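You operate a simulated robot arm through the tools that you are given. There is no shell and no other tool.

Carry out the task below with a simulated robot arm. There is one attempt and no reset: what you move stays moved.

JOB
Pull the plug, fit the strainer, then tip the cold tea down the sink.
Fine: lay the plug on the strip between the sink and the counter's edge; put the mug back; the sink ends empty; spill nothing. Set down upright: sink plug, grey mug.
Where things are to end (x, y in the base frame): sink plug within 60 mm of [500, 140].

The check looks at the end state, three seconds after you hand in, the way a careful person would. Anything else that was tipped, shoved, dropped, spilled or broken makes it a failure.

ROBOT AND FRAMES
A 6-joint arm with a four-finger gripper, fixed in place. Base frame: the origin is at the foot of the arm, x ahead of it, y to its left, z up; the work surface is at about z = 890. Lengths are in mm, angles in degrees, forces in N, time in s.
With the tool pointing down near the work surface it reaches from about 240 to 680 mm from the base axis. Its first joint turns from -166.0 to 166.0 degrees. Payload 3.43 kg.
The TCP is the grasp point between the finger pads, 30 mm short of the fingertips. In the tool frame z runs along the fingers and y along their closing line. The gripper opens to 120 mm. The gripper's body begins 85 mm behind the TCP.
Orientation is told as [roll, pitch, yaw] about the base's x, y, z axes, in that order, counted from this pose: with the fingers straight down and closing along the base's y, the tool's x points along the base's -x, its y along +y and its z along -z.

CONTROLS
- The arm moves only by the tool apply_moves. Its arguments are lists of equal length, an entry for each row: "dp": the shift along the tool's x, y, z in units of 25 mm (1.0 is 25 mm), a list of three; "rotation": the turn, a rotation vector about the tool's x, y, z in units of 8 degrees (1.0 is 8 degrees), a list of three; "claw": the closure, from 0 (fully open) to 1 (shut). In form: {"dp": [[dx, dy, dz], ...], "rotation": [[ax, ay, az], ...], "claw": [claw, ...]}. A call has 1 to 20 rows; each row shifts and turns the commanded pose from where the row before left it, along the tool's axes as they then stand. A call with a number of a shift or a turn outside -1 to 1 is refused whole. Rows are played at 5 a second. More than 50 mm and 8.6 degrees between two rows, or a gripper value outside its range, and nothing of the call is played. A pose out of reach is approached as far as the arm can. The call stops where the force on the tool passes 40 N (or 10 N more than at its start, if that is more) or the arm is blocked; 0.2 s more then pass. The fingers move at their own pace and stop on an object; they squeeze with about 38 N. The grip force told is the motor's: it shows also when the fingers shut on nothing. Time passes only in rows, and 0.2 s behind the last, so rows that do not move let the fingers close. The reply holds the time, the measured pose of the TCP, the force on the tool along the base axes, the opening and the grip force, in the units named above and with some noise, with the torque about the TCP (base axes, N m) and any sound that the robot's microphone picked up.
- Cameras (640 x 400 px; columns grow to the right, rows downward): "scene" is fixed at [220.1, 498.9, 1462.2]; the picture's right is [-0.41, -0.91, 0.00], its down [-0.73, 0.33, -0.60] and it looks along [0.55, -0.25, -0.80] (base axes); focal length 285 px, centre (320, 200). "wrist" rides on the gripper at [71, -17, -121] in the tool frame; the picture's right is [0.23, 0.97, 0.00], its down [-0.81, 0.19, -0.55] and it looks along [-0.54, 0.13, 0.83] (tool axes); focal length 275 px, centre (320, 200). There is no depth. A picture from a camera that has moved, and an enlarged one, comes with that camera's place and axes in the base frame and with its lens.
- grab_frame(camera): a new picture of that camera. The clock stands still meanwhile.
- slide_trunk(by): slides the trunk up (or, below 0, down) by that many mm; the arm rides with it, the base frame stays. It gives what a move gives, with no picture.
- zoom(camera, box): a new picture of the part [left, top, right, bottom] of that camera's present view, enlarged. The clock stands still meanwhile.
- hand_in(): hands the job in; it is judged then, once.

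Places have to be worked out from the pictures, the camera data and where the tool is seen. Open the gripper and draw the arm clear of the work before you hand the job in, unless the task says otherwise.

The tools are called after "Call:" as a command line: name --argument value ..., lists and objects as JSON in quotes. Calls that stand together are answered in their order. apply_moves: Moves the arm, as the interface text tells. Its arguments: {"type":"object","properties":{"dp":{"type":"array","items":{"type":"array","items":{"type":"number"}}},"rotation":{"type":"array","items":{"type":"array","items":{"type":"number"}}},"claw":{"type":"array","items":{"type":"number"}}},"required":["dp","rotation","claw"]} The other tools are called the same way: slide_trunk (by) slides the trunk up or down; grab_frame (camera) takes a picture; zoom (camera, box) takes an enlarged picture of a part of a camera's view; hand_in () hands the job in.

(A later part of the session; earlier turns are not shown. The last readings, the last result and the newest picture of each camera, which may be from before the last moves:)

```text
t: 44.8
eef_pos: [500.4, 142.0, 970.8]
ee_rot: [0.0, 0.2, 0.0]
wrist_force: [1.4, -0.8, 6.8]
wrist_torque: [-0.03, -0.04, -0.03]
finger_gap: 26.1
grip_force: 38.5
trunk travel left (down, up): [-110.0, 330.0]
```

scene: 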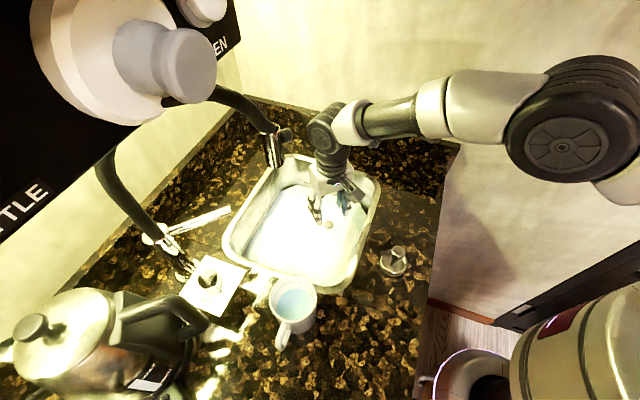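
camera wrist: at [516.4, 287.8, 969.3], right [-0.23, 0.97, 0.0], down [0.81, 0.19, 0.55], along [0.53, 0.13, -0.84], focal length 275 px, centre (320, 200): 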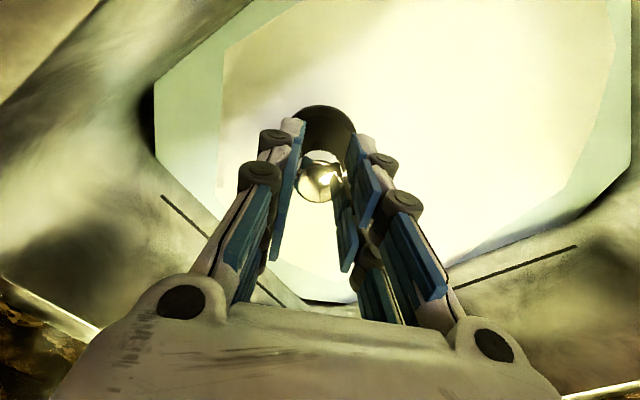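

Contact at TCP z≈970 (6.8 N upward). I open slowly to release and then lift straight up.

Call:
apply_moves --dp '[[0, 0, 0], [0, 0, 0], [0, 0, 0], [0, 0, 0]]' --rotation '[[0, 0, 0], [0, 0, 0], [0, 0, 0], [0, 0, 0]]' --claw '[0.72, 0.6, 0.5, 0.5]'

Call:
apply_moves --dp '[[0, 0, -0.5], [0, 0, -1], [0, 0, -1], [0, 0, -1], [0, 0, 0]]' --rotation '[[0, 0, 0], [0, 0, 0], [0, 0, 0], [0, 0, 0], [0, 0, 0]]' --claw '[0.5, 0.5, 0.5, 0.5, 0.5]'

Call:
grab_frame --camera "scene"

Call:
zoom --camera "scene" --box '[220, 140, 440, 300]'

Call:
grab_frame --camera "wrist"

```text
t: 45.8
eef_pos: [499.3, 142.4, 969.7]
ee_rot: [0.0, 0.1, -0.1]
wrist_force: [-0.3, 0.2, 0.1]
wrist_torque: [0.02, -0.02, 0.0]
finger_gap: 60.0
grip_force: 0.1
trunk travel left (down, up): [-110.0, 330.0]
```

```text
t: 47.0
eef_pos: [501.5, 141.6, 1058.4]
ee_rot: [-0.1, 0.2, 0.0]
wrist_force: [-0.3, 0.1, 0.2]
wrist_torque: [0.02, -0.02, -0.01]
finger_gap: 60.4
grip_force: 0.0
trunk travel left (down, up): [-110.0, 330.0]
```

```text
taken
```

scene: 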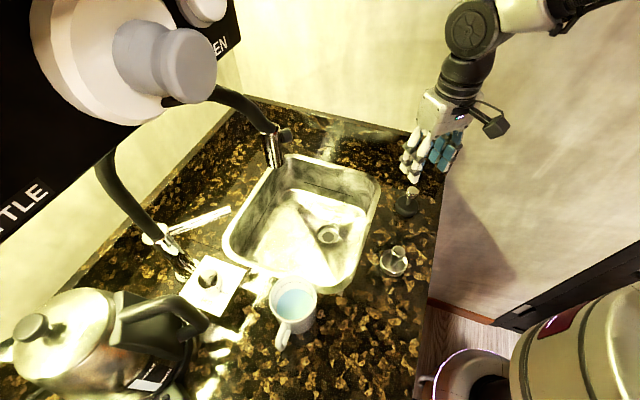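

```text
2.50 times, centred on (330, 220) of scene
camera zoom: at [220.1, 498.9, 1462.2], right [-0.41, -0.91, 0.0], down [-0.73, 0.33, -0.6], along [0.55, -0.25, -0.8], focal length 712 px, centre (295, 150)
```

zoom: 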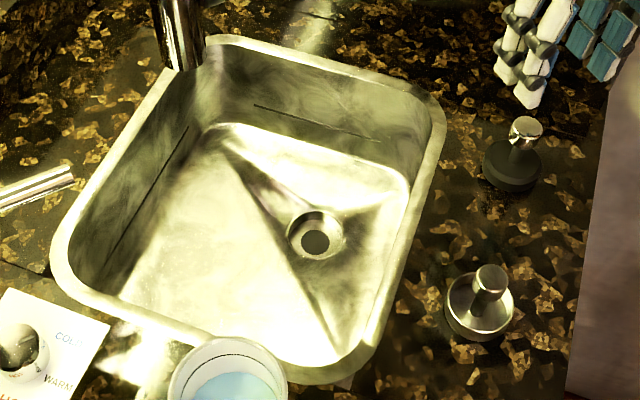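

```text
taken
camera wrist: at [431.1, 123.5, 1179.1], right [-0.23, 0.97, 0.0], down [0.81, 0.19, 0.55], along [0.53, 0.13, -0.84], focal length 275 px, centre (320, 200)
```

wrist: 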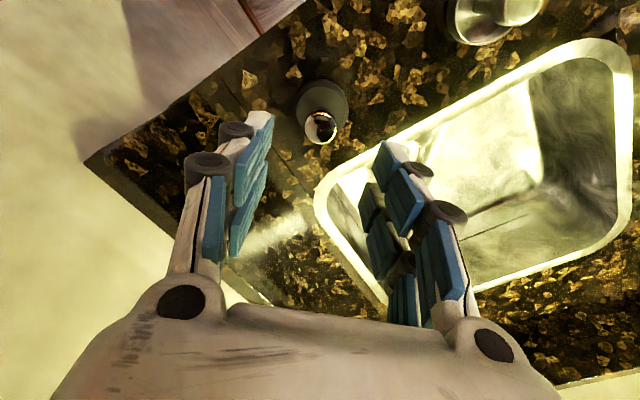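

The plug stands upright at about (500,141) and the sink has drained; the drain seat is visible at (587,307). I move over the strainer for a close look.

Call:
apply_moves --dp '[[0.5, 0.5, 0], [0.9, 0.9, 0], [0.9, 0.9, 0], [0.9, 0.9, 0], [0.9, 0.9, 0], [0.4, 0.4, 0], [0, 0, 0]]' --rotation '[[0, 0, 0], [0, 0, 0], [0, 0, 0], [0, 0, 0], [0, 0, 0], [0, 0, 0], [0, 0, 0]]' --claw '[0.5, 0.5, 0.5, 0.5, 0.5, 0.5, 0.5]'

Call:
grab_frame --camera "wrist"

Call:
zoom --camera "scene" --box '[360, 220, 430, 290]'

```text
t: 48.6
eef_pos: [387.9, 255.2, 1057.4]
ee_rot: [-0.2, 0.1, 0.1]
wrist_force: [0.2, 0.1, 0.1]
wrist_torque: [-0.03, -0.01, 0.03]
finger_gap: 60.0
grip_force: 0.0
trunk travel left (down, up): [-110.0, 330.0]
```

```text
taken
camera wrist: at [317.9, 236.6, 1178.0], right [-0.23, 0.97, 0.0], down [0.81, 0.19, 0.55], along [0.54, 0.13, -0.84], focal length 275 px, centre (320, 200)
```

wrist: 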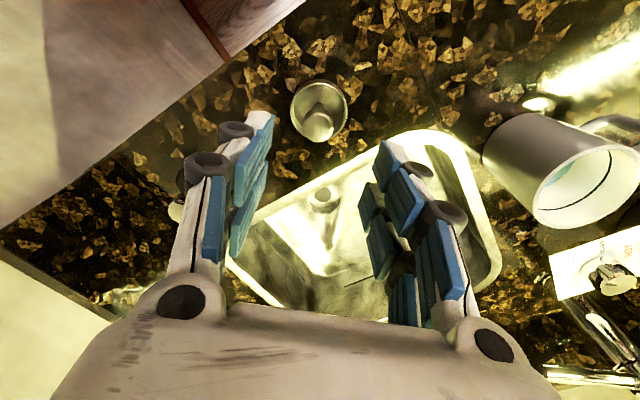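

```text
5.71 times, centred on (395, 255) of scene
camera zoom: at [220.1, 498.9, 1462.2], right [-0.41, -0.91, 0.0], down [-0.73, 0.33, -0.6], along [0.55, -0.25, -0.8], focal length 1628 px, centre (-109, -114)
```

zoom: 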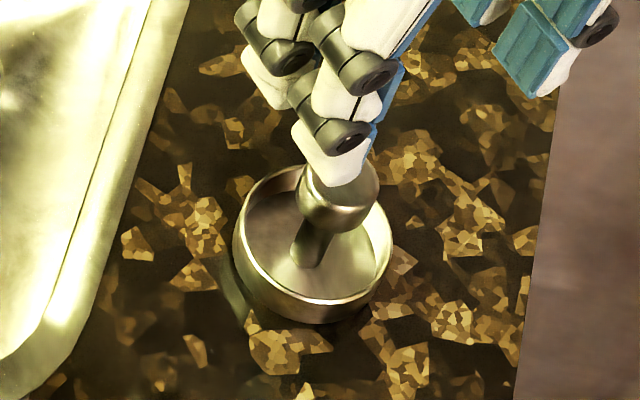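

I zoom the wrist view on the strainer to locate its knob and rim.

Call:
zoom --camera "wrist" --box '[270, 70, 370, 150]'

Call:
zoom --camera "wrist" --box '[270, 160, 390, 260]'

```text
5.00 times, centred on (320, 110) of wrist
camera zoom: at [317.9, 236.6, 1178.0], right [-0.23, 0.97, 0.0], down [0.81, 0.19, 0.55], along [0.54, 0.13, -0.84], focal length 1376 px, centre (320, 650)
```

zoom: 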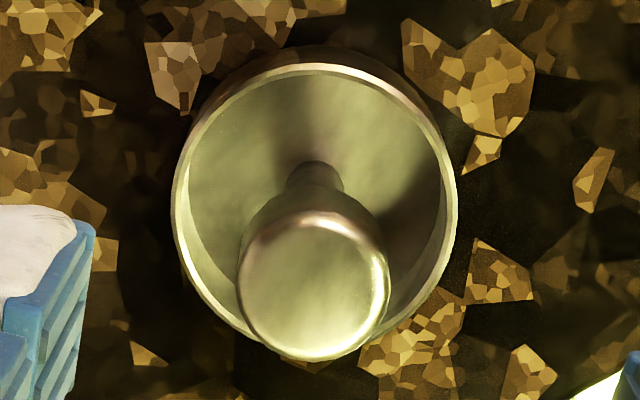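

```text
4.00 times, centred on (330, 210) of wrist
camera zoom: at [317.9, 236.6, 1178.0], right [-0.23, 0.97, 0.0], down [0.81, 0.19, 0.55], along [0.54, 0.13, -0.84], focal length 1101 px, centre (280, 160)
```

zoom: 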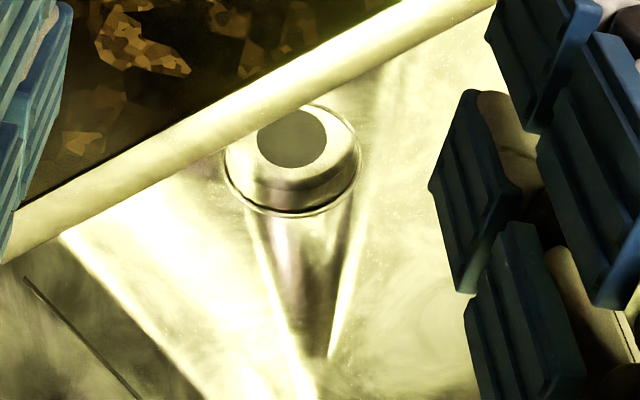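

The strainer knob is about 24 mm across, centred near (391.5,254.2), top z≈960; its rim is about 55 mm across near z≈918. I centre on it and lower part way.

Call:
apply_moves --dp '[[-0.14, -0.04, 0.8], [0, 0, 0.8], [0, 0, 0.8], [0, 0, 0]]' --rotation '[[0, 0, 0], [0, 0, 0], [0, 0, 0], [0, 0, 0]]' --claw '[0.5, 0.5, 0.5, 0.5]'

Call:
grab_frame --camera "wrist"

Call:
zoom --camera "scene" --box '[350, 200, 440, 290]'

```text
t: 49.6
eef_pos: [390.6, 252.2, 997.0]
ee_rot: [-0.2, 0.2, 0.1]
wrist_force: [-0.3, -0.1, 0.3]
wrist_torque: [0.01, -0.03, 0.0]
finger_gap: 60.0
grip_force: 0.0
trunk travel left (down, up): [-110.0, 330.0]
```

```text
taken
camera wrist: at [321.2, 234.6, 1117.8], right [-0.23, 0.97, 0.0], down [0.81, 0.19, 0.55], along [0.54, 0.13, -0.84], focal length 275 px, centre (320, 200)
```

wrist: 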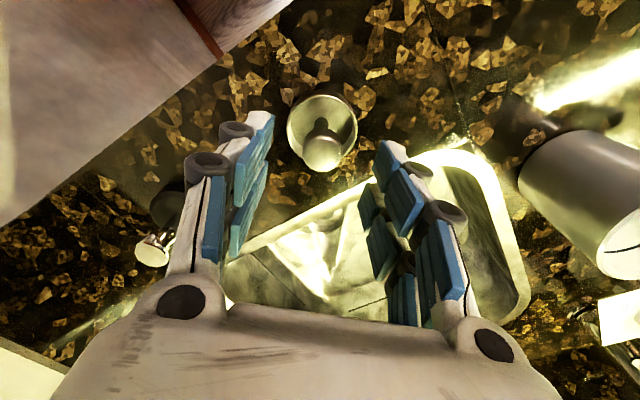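

```text
4.44 times, centred on (395, 245) of scene
camera zoom: at [220.1, 498.9, 1462.2], right [-0.41, -0.91, 0.0], down [-0.73, 0.33, -0.6], along [0.55, -0.25, -0.8], focal length 1266 px, centre (-13, 0)
```

zoom: 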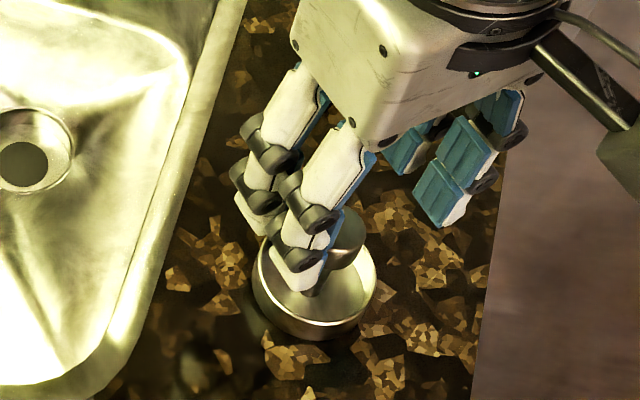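

Aligned within a millimetre or two. I lower to z≈957, tips just above the rim, and close on the knob.

Call:
apply_moves --dp '[[-0.03, 0.05, 0.6], [0, 0, 0.6], [0, 0, 0.4], [0, 0, 0]]' --rotation '[[0, 0, 0], [0, 0, 0], [0, 0, 0], [0, 0, 0]]' --claw '[0.5, 0.5, 0.5, 0.5]'

Call:
grab_frame --camera "wrist"

Call:
zoom --camera "scene" --box '[350, 200, 440, 290]'

```text
t: 50.6
eef_pos: [391.0, 255.1, 956.5]
ee_rot: [-0.1, 0.2, 0.1]
wrist_force: [-0.3, 0.0, 0.5]
wrist_torque: [0.01, -0.02, -0.01]
finger_gap: 60.2
grip_force: 0.1
trunk travel left (down, up): [-110.0, 330.0]
```

```text
taken
camera wrist: at [321.7, 236.1, 1078.0], right [-0.23, 0.97, 0.0], down [0.81, 0.19, 0.55], along [0.54, 0.13, -0.84], focal length 275 px, centre (320, 200)
```

wrist: 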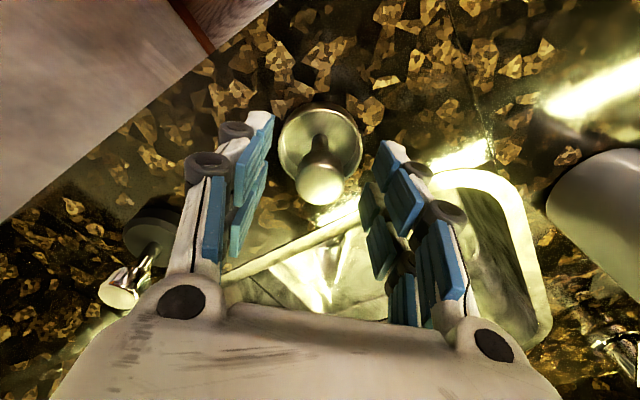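

```text
4.44 times, centred on (395, 245) of scene
camera zoom: at [220.1, 498.9, 1462.2], right [-0.41, -0.91, 0.0], down [-0.73, 0.33, -0.6], along [0.55, -0.25, -0.8], focal length 1266 px, centre (-13, 0)
```

zoom: 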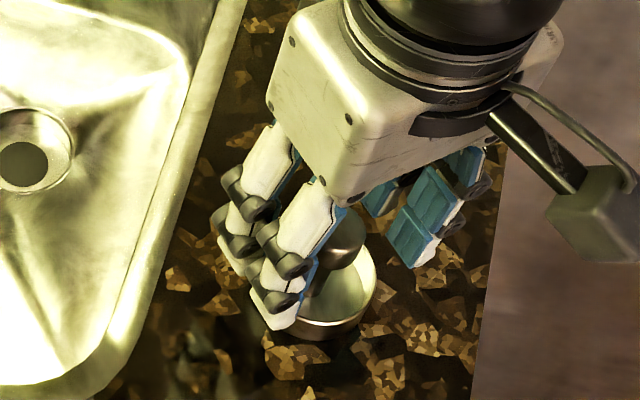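

The knob top sits just below TCP level with tips above the rim. Closing.

Call:
apply_moves --dp '[[0, 0, 0], [0, 0, 0], [0, 0, 0], [0, 0, 0], [0, 0, 0], [0, 0, 0]]' --rotation '[[0, 0, 0], [0, 0, 0], [0, 0, 0], [0, 0, 0], [0, 0, 0], [0, 0, 0]]' --claw '[0.6, 0.7, 0.8, 1.0, 1.0, 1.0]'

Call:
zoom --camera "wrist" --box '[240, 80, 400, 230]'

Call:
zoom --camera "scene" --box '[350, 200, 440, 290]'

```text
t: 52.0
eef_pos: [392.0, 253.8, 957.1]
ee_rot: [-0.1, 0.2, 0.0]
wrist_force: [-0.7, -0.5, -0.7]
wrist_torque: [-0.01, -0.01, 0.0]
finger_gap: 22.2
grip_force: 38.0
trunk travel left (down, up): [-110.0, 330.0]
```

```text
2.67 times, centred on (320, 155) of wrist
camera zoom: at [321.8, 236.1, 1078.1], right [-0.23, 0.97, 0.0], down [0.81, 0.19, 0.55], along [0.53, 0.13, -0.84], focal length 734 px, centre (320, 320)
```

zoom: 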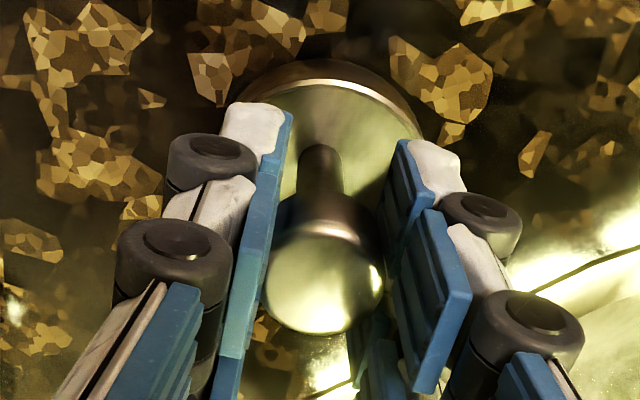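

```text
4.44 times, centred on (395, 245) of scene
camera zoom: at [220.1, 498.9, 1462.2], right [-0.41, -0.91, 0.0], down [-0.73, 0.33, -0.6], along [0.55, -0.25, -0.8], focal length 1266 px, centre (-13, 0)
```

zoom: 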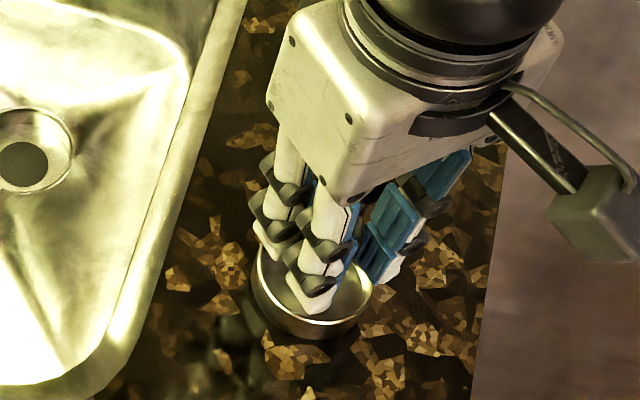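

Gripped (gap 22.2 mm, 38 N). I lift it and carry it over the drain.

Call:
apply_moves --dp '[[0, 0, -0.5], [0, 0, -0.9], [0, 0, -0.9], [-0.4, 0.1, -0.1], [-0.87, 0.235, 0], [-0.87, 0.235, 0], [-0.87, 0.235, 0], [-0.87, 0.235, 0], [-0.87, 0.235, 0], [-0.87, 0.235, 0], [-0.87, 0.235, 0], [-0.87, 0.235, 0], [-0.42, 0.14, 0], [0, 0, 0]]' --rotation '[[0, 0, 0], [0, 0, 0], [0, 0, 0], [0, 0, 0], [0, 0, 0], [0, 0, 0], [0, 0, 0], [0, 0, 0], [0, 0, 0], [0, 0, 0], [0, 0, 0], [0, 0, 0], [0, 0, 0], [0, 0, 0]]' --claw '[1.0, 1.0, 1.0, 1.0, 1.0, 1.0, 1.0, 1.0, 1.0, 1.0, 1.0, 1.0, 1.0, 1.0]'

Call:
grab_frame --camera "wrist"

Call:
zoom --camera "scene" --box '[250, 130, 410, 280]'

```text
t: 55.0
eef_pos: [587.1, 306.7, 1017.1]
ee_rot: [-0.1, 0.2, 0.0]
wrist_force: [0.1, -0.3, 0.0]
wrist_torque: [0.01, -0.01, 0.01]
finger_gap: 21.8
grip_force: 37.5
trunk travel left (down, up): [-110.0, 330.0]
```

```text
taken
camera wrist: at [517.1, 288.7, 1137.8], right [-0.23, 0.97, 0.0], down [0.81, 0.19, 0.55], along [0.53, 0.13, -0.84], focal length 275 px, centre (320, 200)
```

wrist: 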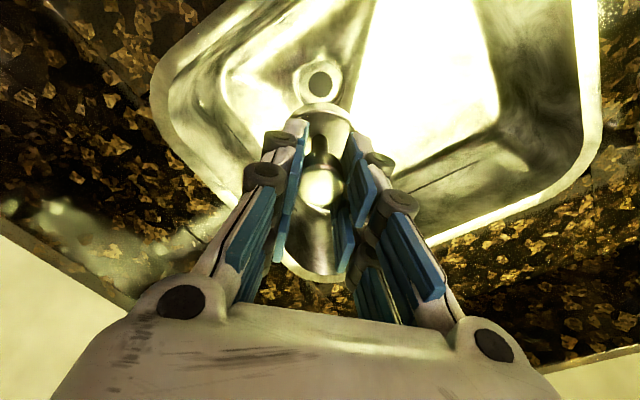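

```text
2.67 times, centred on (330, 205) of scene
camera zoom: at [220.1, 498.9, 1462.2], right [-0.41, -0.91, 0.0], down [-0.73, 0.33, -0.6], along [0.55, -0.25, -0.8], focal length 760 px, centre (293, 187)
```

zoom: 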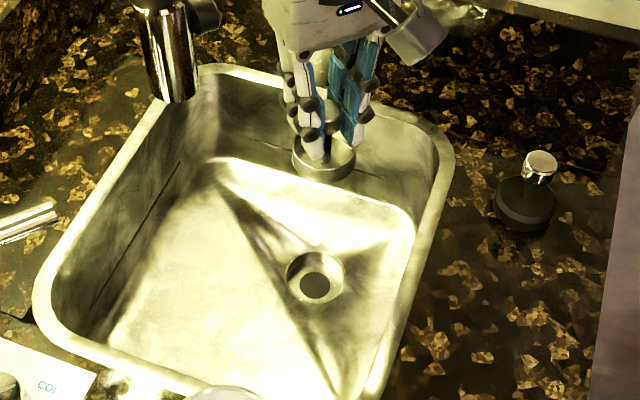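

I zoom on the drain seat in both views to refine its centre before lowering.

Call:
zoom --camera "wrist" --box '[270, 40, 370, 120]'

Call:
zoom --camera "scene" --box '[295, 205, 365, 260]'

```text
5.00 times, centred on (320, 80) of wrist
camera zoom: at [517.1, 288.7, 1137.8], right [-0.23, 0.97, 0.0], down [0.81, 0.19, 0.55], along [0.53, 0.13, -0.84], focal length 1376 px, centre (320, 800)
```

zoom: 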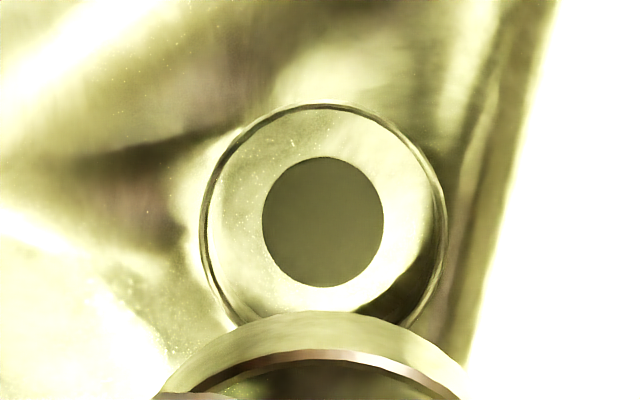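

```text
7.27 times, centred on (330, 232) of scene
camera zoom: at [220.1, 498.9, 1462.2], right [-0.41, -0.91, 0.0], down [-0.73, 0.33, -0.6], along [0.55, -0.25, -0.8], focal length 2072 px, centre (247, -36)
```

zoom: 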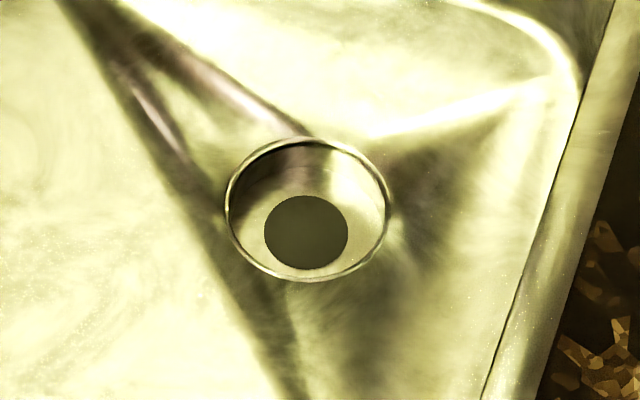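

The drain seat is about 63 mm across at z≈761, its floor near z≈735–740, and centred at about (587,307) as the plug was. I lower to z≈838, with the strainer's bottom still above the seat, and check.

Call:
apply_moves --dp '[[0, 0, 0.8], [0, 0, 0.9], [0, 0, 0.9], [0, 0, 0.9], [0, 0, 0.9], [0, 0, 0.9], [0, 0, 0.9], [0, 0, 0.9], [0, 0, 0]]' --rotation '[[0, 0, 0], [0, 0, 0], [0, 0, 0], [0, 0, 0], [0, 0, 0], [0, 0, 0], [0, 0, 0], [0, 0, 0], [0, 0, 0]]' --claw '[1.0, 1.0, 1.0, 1.0, 1.0, 1.0, 1.0, 1.0, 1.0]'

Call:
zoom --camera "scene" --box '[280, 180, 380, 270]'

Call:
zoom --camera "wrist" --box '[240, 60, 400, 220]'

```text
t: 57.0
eef_pos: [586.5, 308.2, 839.5]
ee_rot: [-0.1, 0.2, 0.0]
wrist_force: [0.4, -0.7, -1.6]
wrist_torque: [0.03, 0.01, 0.01]
finger_gap: 22.2
grip_force: 38.0
trunk travel left (down, up): [-110.0, 330.0]
```

```text
4.44 times, centred on (330, 225) of scene
camera zoom: at [220.1, 498.9, 1462.2], right [-0.41, -0.91, 0.0], down [-0.73, 0.33, -0.6], along [0.55, -0.25, -0.8], focal length 1266 px, centre (276, 89)
```

zoom: 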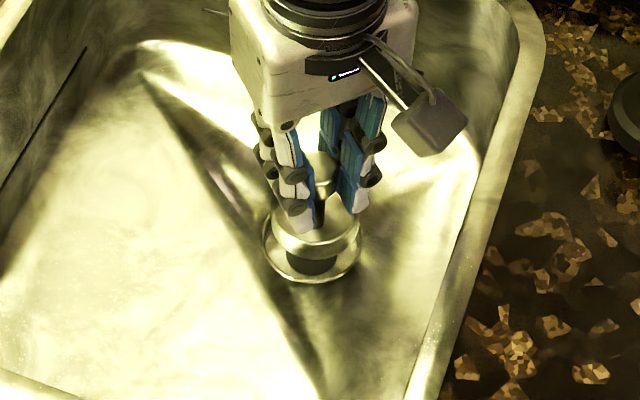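

```text
2.50 times, centred on (320, 140) of wrist
camera zoom: at [517.5, 290.3, 959.8], right [-0.23, 0.97, 0.0], down [0.81, 0.19, 0.55], along [0.54, 0.13, -0.84], focal length 688 px, centre (320, 350)
```

zoom: 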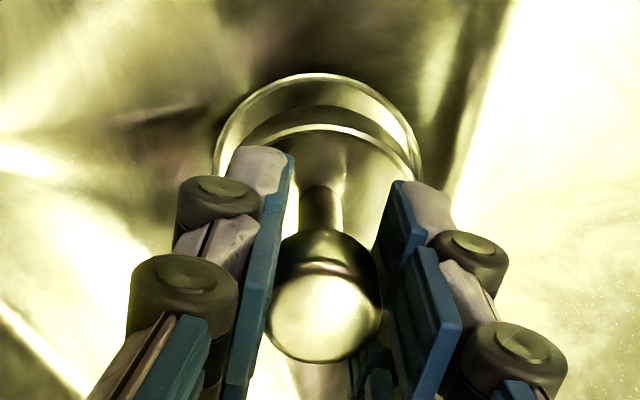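

Lateral alignment looks good. I zoom tighter to check the fore-aft alignment before seating.

Call:
zoom --camera "scene" --box '[310, 210, 350, 250]'

```text
10.00 times, centred on (330, 230) of scene
camera zoom: at [220.1, 498.9, 1462.2], right [-0.41, -0.91, 0.0], down [-0.73, 0.33, -0.6], along [0.55, -0.25, -0.8], focal length 2850 px, centre (220, -100)
```

zoom: 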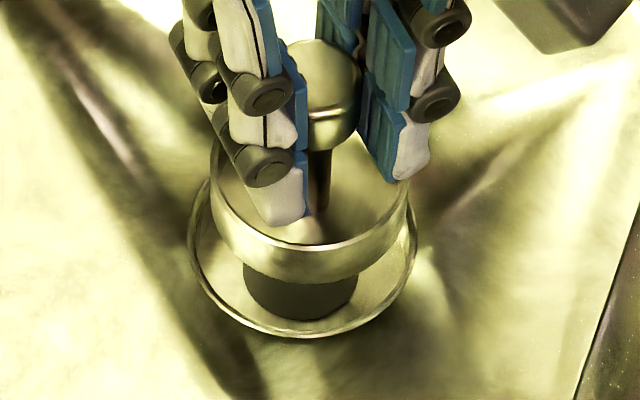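

The strainer looks concentric with the seat within about a millimetre. I lower in small steps, watching the force.

Call:
apply_moves --dp '[[-0.02, 0.0, 0.2], [0, 0, 0.2], [0, 0, 0.2], [0, 0, 0.1], [0, 0, 0]]' --rotation '[[0, 0, 0], [0, 0, 0], [0, 0, 0], [0, 0, 0], [0, 0, 0]]' --claw '[1.0, 1.0, 1.0, 1.0, 1.0]'

Call:
zoom --camera "scene" --box '[310, 210, 350, 250]'

```text
t: 58.2
eef_pos: [588.5, 307.2, 821.3]
ee_rot: [0.0, 0.2, 0.0]
wrist_force: [-0.9, 0.1, -1.1]
wrist_torque: [0.01, 0.0, -0.01]
finger_gap: 22.0
grip_force: 38.1
trunk travel left (down, up): [-110.0, 330.0]
```

```text
10.00 times, centred on (330, 230) of scene
camera zoom: at [220.1, 498.9, 1462.2], right [-0.41, -0.91, 0.0], down [-0.73, 0.33, -0.6], along [0.55, -0.25, -0.8], focal length 2850 px, centre (220, -100)
```

zoom: 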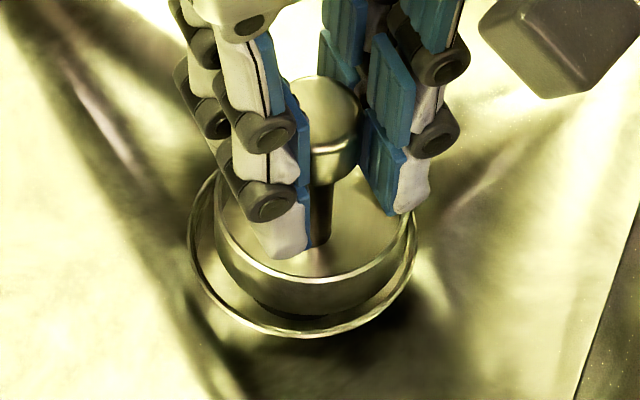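

Still free at z≈821. I nudge about a millimetre toward the seat's centre and keep lowering.

Call:
apply_moves --dp '[[0, 0.045, 0.1], [0, 0, 0.1], [0, 0, 0.1], [0, 0, 0.1], [0, 0, 0]]' --rotation '[[0, 0, 0], [0, 0, 0], [0, 0, 0], [0, 0, 0], [0, 0, 0]]' --claw '[1.0, 1.0, 1.0, 1.0, 1.0]'

Call:
zoom --camera "scene" --box '[310, 210, 350, 250]'

```text
t: 59.4
eef_pos: [587.8, 308.2, 811.8]
ee_rot: [0.0, 0.1, 0.0]
wrist_force: [1.0, 1.0, 1.5]
wrist_torque: [-0.01, -0.01, 0.02]
finger_gap: 22.2
grip_force: 37.5
trunk travel left (down, up): [-110.0, 330.0]
```

```text
10.00 times, centred on (330, 230) of scene
camera zoom: at [220.1, 498.9, 1462.2], right [-0.41, -0.91, 0.0], down [-0.73, 0.33, -0.6], along [0.55, -0.25, -0.8], focal length 2850 px, centre (220, -100)
```

zoom: 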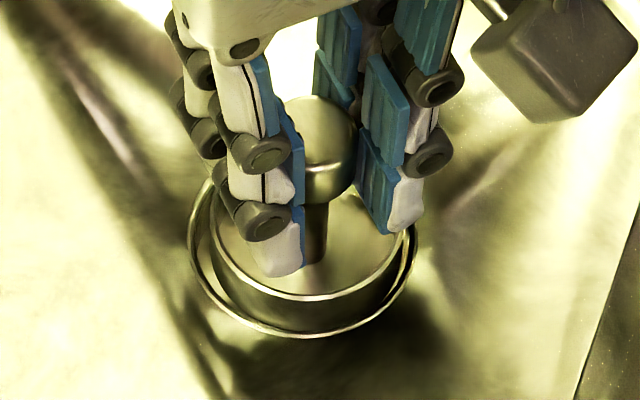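

It's entering the seat. I continue down in 2 mm steps.

Call:
apply_moves --dp '[[0, 0, 0.08], [0, 0, 0.08], [0, 0, 0.08], [0, 0, 0]]' --rotation '[[0, 0, 0], [0, 0, 0], [0, 0, 0], [0, 0, 0]]' --claw '[1.0, 1.0, 1.0, 1.0]'

Call:
zoom --camera "scene" --box '[310, 210, 350, 250]'

```text
t: 60.4
eef_pos: [588.8, 308.9, 811.4]
ee_rot: [0.2, -0.3, 0.1]
wrist_force: [5.0, -2.5, 32.8]
wrist_torque: [0.17, 0.57, 0.01]
finger_gap: 22.3
grip_force: 37.9
trunk travel left (down, up): [-110.0, 330.0]
```

```text
10.00 times, centred on (330, 230) of scene
camera zoom: at [220.1, 498.9, 1462.2], right [-0.41, -0.91, 0.0], down [-0.73, 0.33, -0.6], along [0.55, -0.25, -0.8], focal length 2850 px, centre (220, -100)
```

zoom: 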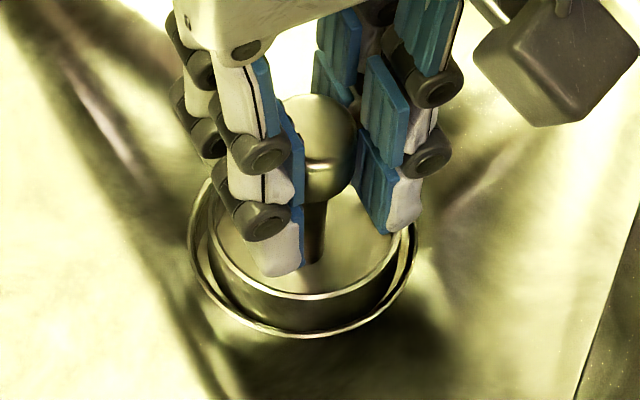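

Contact at z≈811.5 with 33 N, and the torque puts the contact on the strainer's robot-side edge, so it may be sitting about 2 mm toward −x. I back off, shift slightly toward +x and lower again gently.

Call:
apply_moves --dp '[[0, 0, -0.3], [-0.09, -0.04, -0.1], [0, 0, 0]]' --rotation '[[0, 0, 0], [0, 0, 0], [0, 0, 0]]' --claw '[1.0, 1.0, 1.0]'

Call:
apply_moves --dp '[[0, 0, 0.08], [0, 0, 0.08], [0, 0, 0.08], [0, 0, 0]]' --rotation '[[0, 0, 0], [0, 0, 0], [0, 0, 0], [0, 0, 0]]' --claw '[1.0, 1.0, 1.0, 1.0]'

```text
t: 61.2
eef_pos: [587.6, 306.5, 815.0]
ee_rot: [-0.2, 0.3, 0.0]
wrist_force: [-1.2, -0.3, -0.8]
wrist_torque: [0.0, 0.01, -0.01]
finger_gap: 22.0
grip_force: 38.2
trunk travel left (down, up): [-110.0, 330.0]
```

```text
t: 62.2
eef_pos: [588.4, 307.4, 810.7]
ee_rot: [-0.1, 0.2, 0.0]
wrist_force: [1.8, -0.5, 1.4]
wrist_torque: [-0.03, 0.03, 0.0]
finger_gap: 22.0
grip_force: 38.1
trunk travel left (down, up): [-110.0, 330.0]
```

Call:
apply_moves --dp '[[0, 0, 0.06], [0, 0, 0.04], [0, 0, 0]]' --rotation '[[0, 0, 0], [0, 0, 0], [0, 0, 0]]' --claw '[1.0, 1.0, 1.0]'

Call:
zoom --camera "scene" --box '[310, 210, 350, 250]'

Call:
zoom --camera "wrist" --box '[240, 60, 400, 220]'

```text
t: 63.0
eef_pos: [588.4, 308.3, 809.8]
ee_rot: [0.0, 0.1, 0.0]
wrist_force: [-2.4, -1.5, 24.6]
wrist_torque: [0.12, 0.81, 0.05]
finger_gap: 22.1
grip_force: 37.7
trunk travel left (down, up): [-110.0, 330.0]
```

```text
10.00 times, centred on (330, 230) of scene
camera zoom: at [220.1, 498.9, 1462.2], right [-0.41, -0.91, 0.0], down [-0.73, 0.33, -0.6], along [0.55, -0.25, -0.8], focal length 2850 px, centre (220, -100)
```

zoom: 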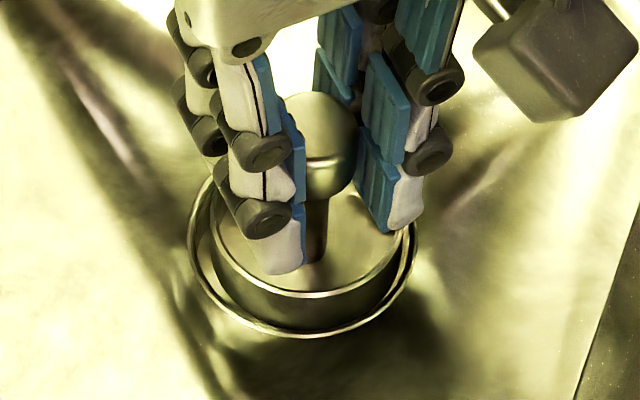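

```text
2.50 times, centred on (320, 140) of wrist
camera zoom: at [518.2, 289.4, 931.1], right [-0.23, 0.97, 0.0], down [0.81, 0.19, 0.55], along [0.54, 0.13, -0.83], focal length 688 px, centre (320, 350)
```

zoom: 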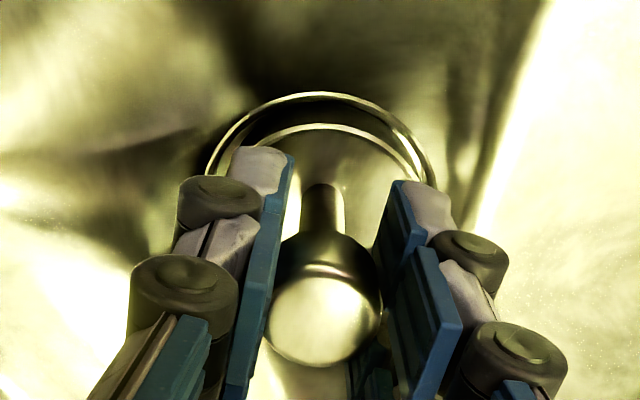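

Contact at the same height (810) after the shift, so this is the flat seat floor with a trace of tool tilt, and the strainer is concentric in both views. I ease the load, open, and retreat upward.

Call:
apply_moves --dp '[[0, 0, -0.1], [0, 0, -0.02], [0, 0, 0], [0, 0, 0], [0, 0, 0], [0, 0, 0]]' --rotation '[[0, 0, 0], [0, 0, 0], [0, 0, 0], [0, 0, 0], [0, 0, 0], [0, 0, 0]]' --claw '[1.0, 1.0, 0.78, 0.65, 0.55, 0.5]'

Call:
zoom --camera "scene" --box '[310, 210, 350, 250]'

```text
t: 64.4
eef_pos: [588.9, 306.8, 809.3]
ee_rot: [-0.1, 0.3, 0.1]
wrist_force: [-0.2, 0.0, 0.2]
wrist_torque: [-0.04, -0.01, -0.02]
finger_gap: 60.1
grip_force: 0.0
trunk travel left (down, up): [-110.0, 330.0]
```

```text
10.00 times, centred on (330, 230) of scene
camera zoom: at [220.1, 498.9, 1462.2], right [-0.41, -0.91, 0.0], down [-0.73, 0.33, -0.6], along [0.55, -0.25, -0.8], focal length 2850 px, centre (220, -100)
```

zoom: 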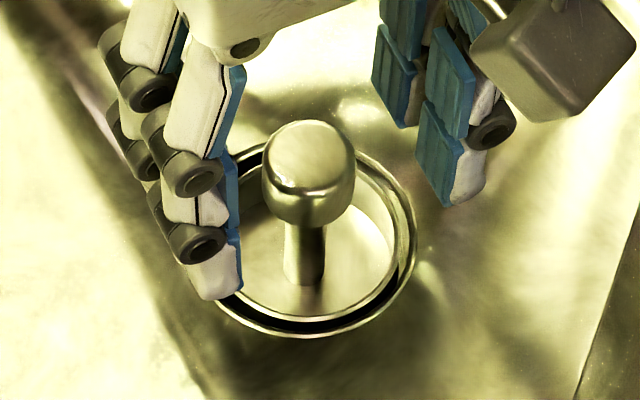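

On release the strainer dropped fully into the seat, with its rim level with the ring and its knob upright. I lift straight up clear of the sink.

Call:
apply_moves --dp '[[0, 0, -0.4], [0, 0, -0.8], [0, 0, -1], [0, 0, -1], [0, 0, -1], [0, 0, -1], [0, 0, -1], [0, 0, -1], [0, 0, -1], [0, 0, -0.8], [0, 0, 0]]' --rotation '[[0, 0, 0], [0, 0, 0], [0, 0, 0], [0, 0, 0], [0, 0, 0], [0, 0, 0], [0, 0, 0], [0, 0, 0], [0, 0, 0], [0, 0, 0], [0, 0, 0]]' --claw '[0.5, 0.5, 0.5, 0.5, 0.5, 0.5, 0.5, 0.5, 0.5, 0.5, 0.5]'

Call:
zoom --camera "scene" --box '[290, 190, 370, 260]'

Call:
zoom --camera "scene" --box '[230, 250, 350, 370]'

Call:
grab_frame --camera "wrist"

```text
t: 66.8
eef_pos: [591.4, 307.8, 1035.2]
ee_rot: [0.0, 0.2, 0.0]
wrist_force: [0.2, -0.3, 0.5]
wrist_torque: [0.01, 0.04, -0.01]
finger_gap: 59.9
grip_force: 0.1
trunk travel left (down, up): [-110.0, 330.0]
```

```text
5.71 times, centred on (330, 225) of scene
camera zoom: at [220.1, 498.9, 1462.2], right [-0.41, -0.91, 0.0], down [-0.73, 0.33, -0.6], along [0.55, -0.25, -0.8], focal length 1628 px, centre (263, 57)
```

zoom: 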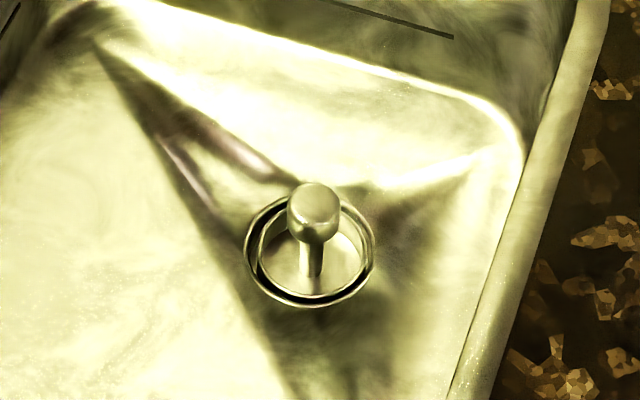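

```text
3.33 times, centred on (290, 310) of scene
camera zoom: at [220.1, 498.9, 1462.2], right [-0.41, -0.91, 0.0], down [-0.73, 0.33, -0.6], along [0.55, -0.25, -0.8], focal length 950 px, centre (420, -167)
```

zoom: 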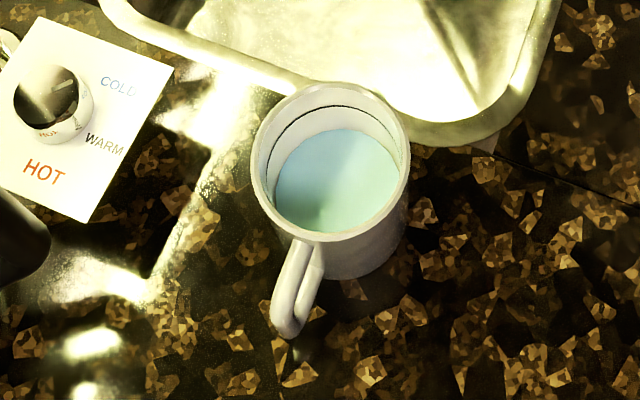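

```text
taken
camera wrist: at [520.8, 290.5, 1156.7], right [-0.23, 0.97, 0.0], down [0.81, 0.19, 0.55], along [0.53, 0.13, -0.84], focal length 275 px, centre (320, 200)
```

wrist: 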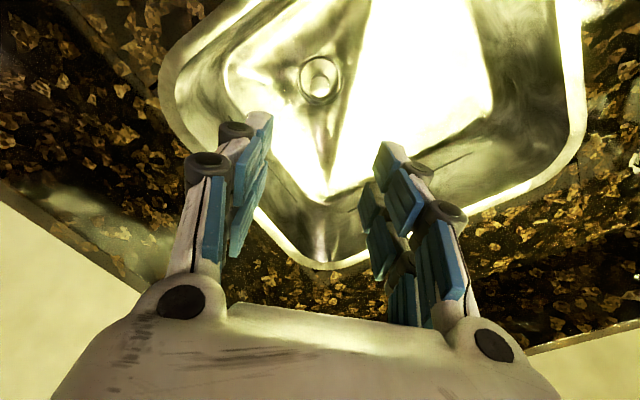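

The strainer is fitted and the sink is dry. Next is the mug (rim centre ≈ (380,475,993), about 78 mm across, handle toward about 135°). I withdraw from the sink and come over the mug from the robot side, well clear of the spout.

Call:
apply_moves --dp '[[0.6, 0, -0.2], [0.85, 0, -0.2], [0.85, 0, -0.2], [0.85, 0, -0.2], [0.85, 0, -0.2], [0.85, 0, -0.2], [0.85, 0, -0.2], [0.85, 0, -0.2], [0.85, 0, -0.2], [0.85, 0.3, 0], [0, 0.8, 0], [0, 0.9, 0], [0, 0.9, 0], [0, 0.9, 0], [0, 0.9, 0], [0, 0.9, 0], [0, 0.6, 0], [0, 0, 0]]' --rotation '[[0, 0, 0], [0, 0, 0], [0, 0, 0], [0, 0, 0], [0, 0, 0], [0, 0, 0], [0, 0, 0], [0, 0, 0], [0, 0, 0], [0, 0, 0], [0, 0, 0], [0, 0, 0], [0, 0, 0], [0, 0, 0], [0, 0, 0], [0, 0, 0], [0, 0, 0], [0, 0, 0]]' --claw '[0.5, 0.5, 0.5, 0.5, 0.5, 0.5, 0.5, 0.5, 0.5, 0.5, 0.5, 0.4, 0.3, 0.2, 0.1, 0, 0, 0]'

Call:
grab_frame --camera "wrist"

Call:
grab_frame --camera "scene"

```text
t: 70.6
eef_pos: [384.8, 463.4, 1081.0]
ee_rot: [-0.1, 0.2, 0.0]
wrist_force: [0.3, 0.5, 0.1]
wrist_torque: [0.01, 0.04, 0.0]
finger_gap: 119.8
grip_force: 0.0
trunk travel left (down, up): [-110.0, 330.0]
```

```text
taken
camera wrist: at [315.0, 445.7, 1203.0], right [-0.23, 0.97, 0.0], down [0.81, 0.19, 0.55], along [0.53, 0.13, -0.84], focal length 275 px, centre (320, 200)
```

wrist: 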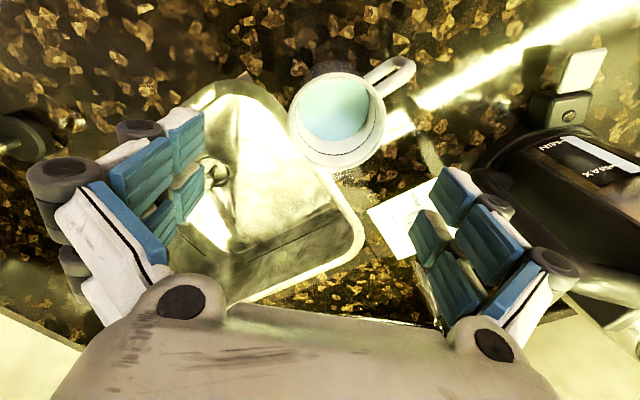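

```text
taken
```

scene: 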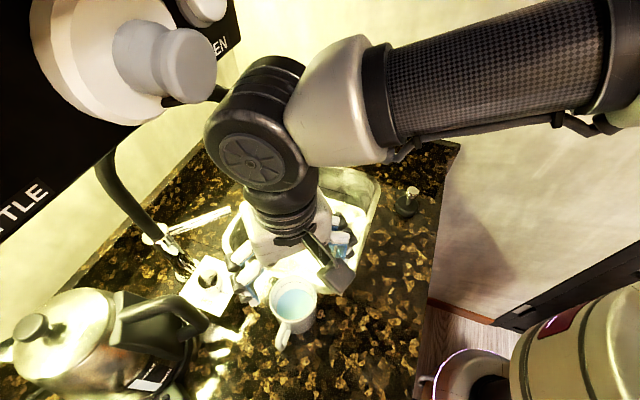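

The mug is in clear view. I zoom to measure its rim, its handle and the kettle's clearance.

Call:
zoom --camera "wrist" --box '[270, 40, 430, 180]'

Call:
zoom --camera "wrist" --box '[400, 60, 640, 320]'

Call:
zoom --camera "scene" --box '[100, 220, 340, 390]'

```text
2.86 times, centred on (350, 110) of wrist
camera zoom: at [315.0, 445.7, 1203.0], right [-0.23, 0.97, 0.0], down [0.81, 0.19, 0.55], along [0.53, 0.13, -0.84], focal length 786 px, centre (234, 457)
```

zoom: 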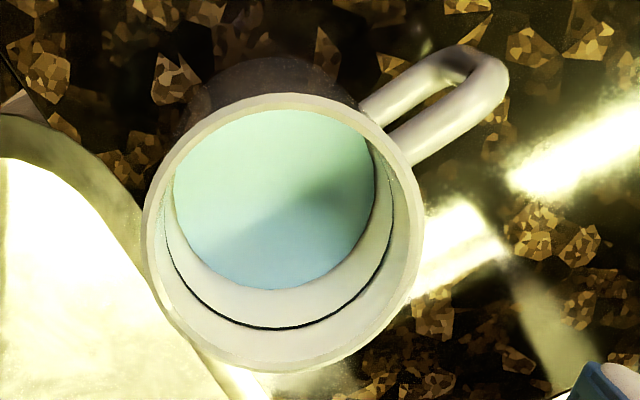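

```text
1.54 times, centred on (520, 190) of wrist
camera zoom: at [315.0, 445.7, 1203.0], right [-0.23, 0.97, 0.0], down [0.81, 0.19, 0.55], along [0.53, 0.13, -0.84], focal length 424 px, centre (12, 215)
```

zoom: 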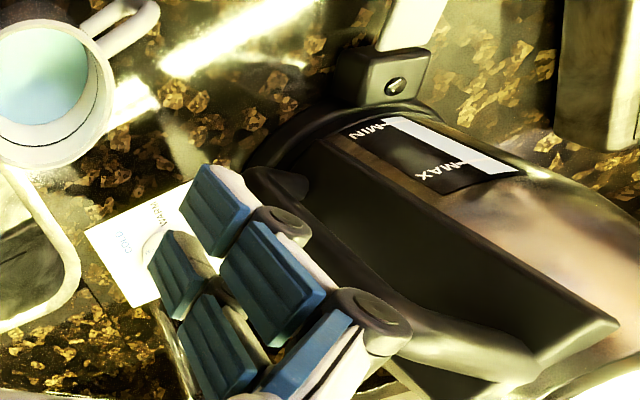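

```text
2.35 times, centred on (220, 305) of scene
camera zoom: at [220.1, 498.9, 1462.2], right [-0.41, -0.91, 0.0], down [-0.73, 0.33, -0.6], along [0.55, -0.25, -0.8], focal length 670 px, centre (555, -47)
```

zoom: 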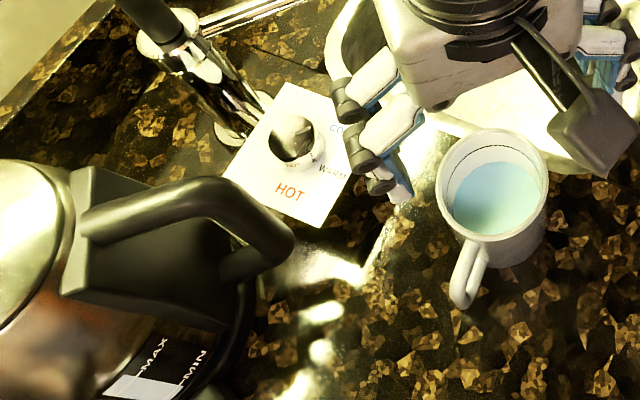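

Mug rim centre refines to (377.5,474.6,993), with the handle at about 134° and liquid about 43 mm below the rim. The kettle handle is at about (390,608), so there's room for the +y finger. I centre over the mug and lower until the tips are just above the rim.

Call:
apply_moves --dp '[[0.15, 0.22, 0], [0.14, 0.23, 0.4], [0, 0, 0.8], [0, 0, 0.6], [0, 0, 0]]' --rotation '[[0, 0, 0], [0, 0, 0], [0, 0, 0], [0, 0, 0], [0, 0, 0]]' --claw '[0, 0, 0, 0, 0]'

Call:
grab_frame --camera "wrist"

Call:
zoom --camera "scene" --box '[180, 200, 380, 370]'

```text
t: 71.8
eef_pos: [375.7, 474.5, 1034.7]
ee_rot: [-0.1, 0.3, -0.1]
wrist_force: [0.4, 0.1, -0.6]
wrist_torque: [-0.01, -0.04, -0.04]
finger_gap: 120.1
grip_force: 0.0
trunk travel left (down, up): [-110.0, 330.0]
```

```text
taken
camera wrist: at [306.4, 456.9, 1156.8], right [-0.23, 0.97, 0.0], down [0.81, 0.19, 0.55], along [0.54, 0.13, -0.84], focal length 275 px, centre (320, 200)
```

wrist: 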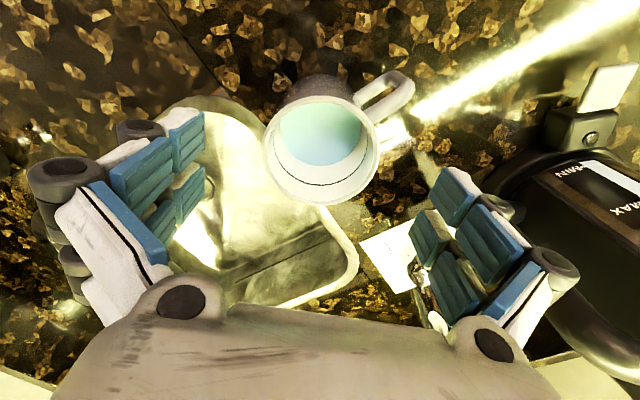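

```text
2.35 times, centred on (280, 285) of scene
camera zoom: at [220.1, 498.9, 1462.2], right [-0.41, -0.91, 0.0], down [-0.73, 0.33, -0.6], along [0.55, -0.25, -0.8], focal length 670 px, centre (414, 0)
```

zoom: 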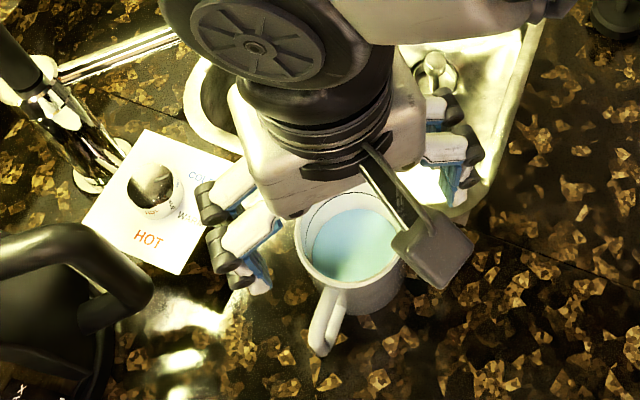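

The mug is centred under the gripper. I lower so the pads straddle it about 38 mm below the rim.

Call:
apply_moves --dp '[[0, 0, 0.5], [0, 0, 0.7], [0, 0, 0.7], [0, 0, 0.7], [0, 0, 0.5], [0, 0, 0]]' --rotation '[[0, 0, 0], [0, 0, 0], [0, 0, 0], [0, 0, 0], [0, 0, 0], [0, 0, 0]]' --claw '[0, 0, 0, 0, 0, 0]'

Call:
grab_frame --camera "wrist"

Call:
zoom --camera "scene" --box '[180, 200, 380, 370]'

```text
t: 73.2
eef_pos: [375.5, 473.0, 957.5]
ee_rot: [-0.2, 0.2, 0.0]
wrist_force: [0.9, -0.7, -0.2]
wrist_torque: [-0.03, -0.02, -0.04]
finger_gap: 119.9
grip_force: 0.0
trunk travel left (down, up): [-110.0, 330.0]
```

```text
taken
camera wrist: at [305.5, 455.9, 1078.6], right [-0.23, 0.97, 0.0], down [0.81, 0.19, 0.55], along [0.53, 0.13, -0.84], focal length 275 px, centre (320, 200)
```

wrist: 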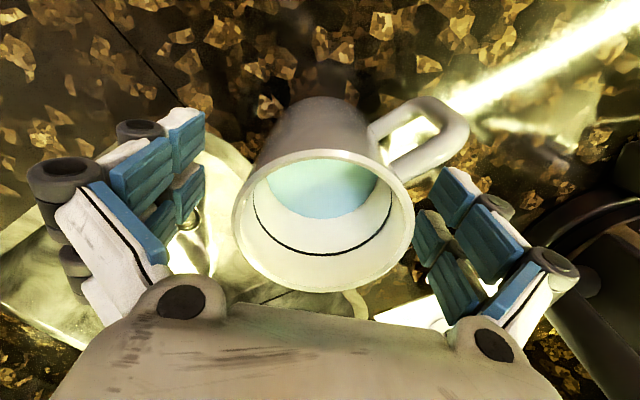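

```text
2.35 times, centred on (280, 285) of scene
camera zoom: at [220.1, 498.9, 1462.2], right [-0.41, -0.91, 0.0], down [-0.73, 0.33, -0.6], along [0.55, -0.25, -0.8], focal length 670 px, centre (414, 0)
```

zoom: 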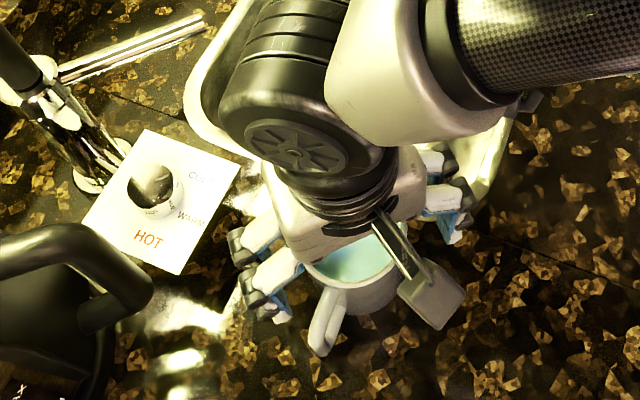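

Well centred in both views. I close the fingers slowly onto the mug.

Call:
apply_moves --dp '[[0, 0, 0], [0, 0, 0], [0, 0, 0], [0, 0, 0], [0, 0, 0], [0, 0, 0], [0, 0, 0], [0, 0, 0], [0, 0, 0], [0, 0, 0]]' --rotation '[[0, 0, 0], [0, 0, 0], [0, 0, 0], [0, 0, 0], [0, 0, 0], [0, 0, 0], [0, 0, 0], [0, 0, 0], [0, 0, 0], [0, 0, 0]]' --claw '[0.1, 0.2, 0.27, 0.3, 0.33, 0.36, 0.4, 0.6, 1.0, 1.0]'

Call:
grab_frame --camera "wrist"

```text
t: 75.4
eef_pos: [376.1, 473.8, 958.0]
ee_rot: [-0.1, 0.2, 0.0]
wrist_force: [0.1, 4.3, 5.7]
wrist_torque: [0.16, 0.01, -0.07]
finger_gap: 79.0
grip_force: 37.8
trunk travel left (down, up): [-110.0, 330.0]
```

```text
taken
camera wrist: at [305.4, 456.2, 1079.2], right [-0.23, 0.97, 0.0], down [0.81, 0.19, 0.55], along [0.54, 0.13, -0.83], focal length 275 px, centre (320, 200)
```

wrist: 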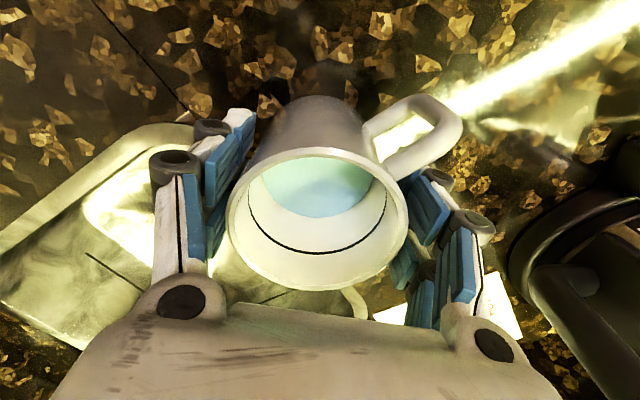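

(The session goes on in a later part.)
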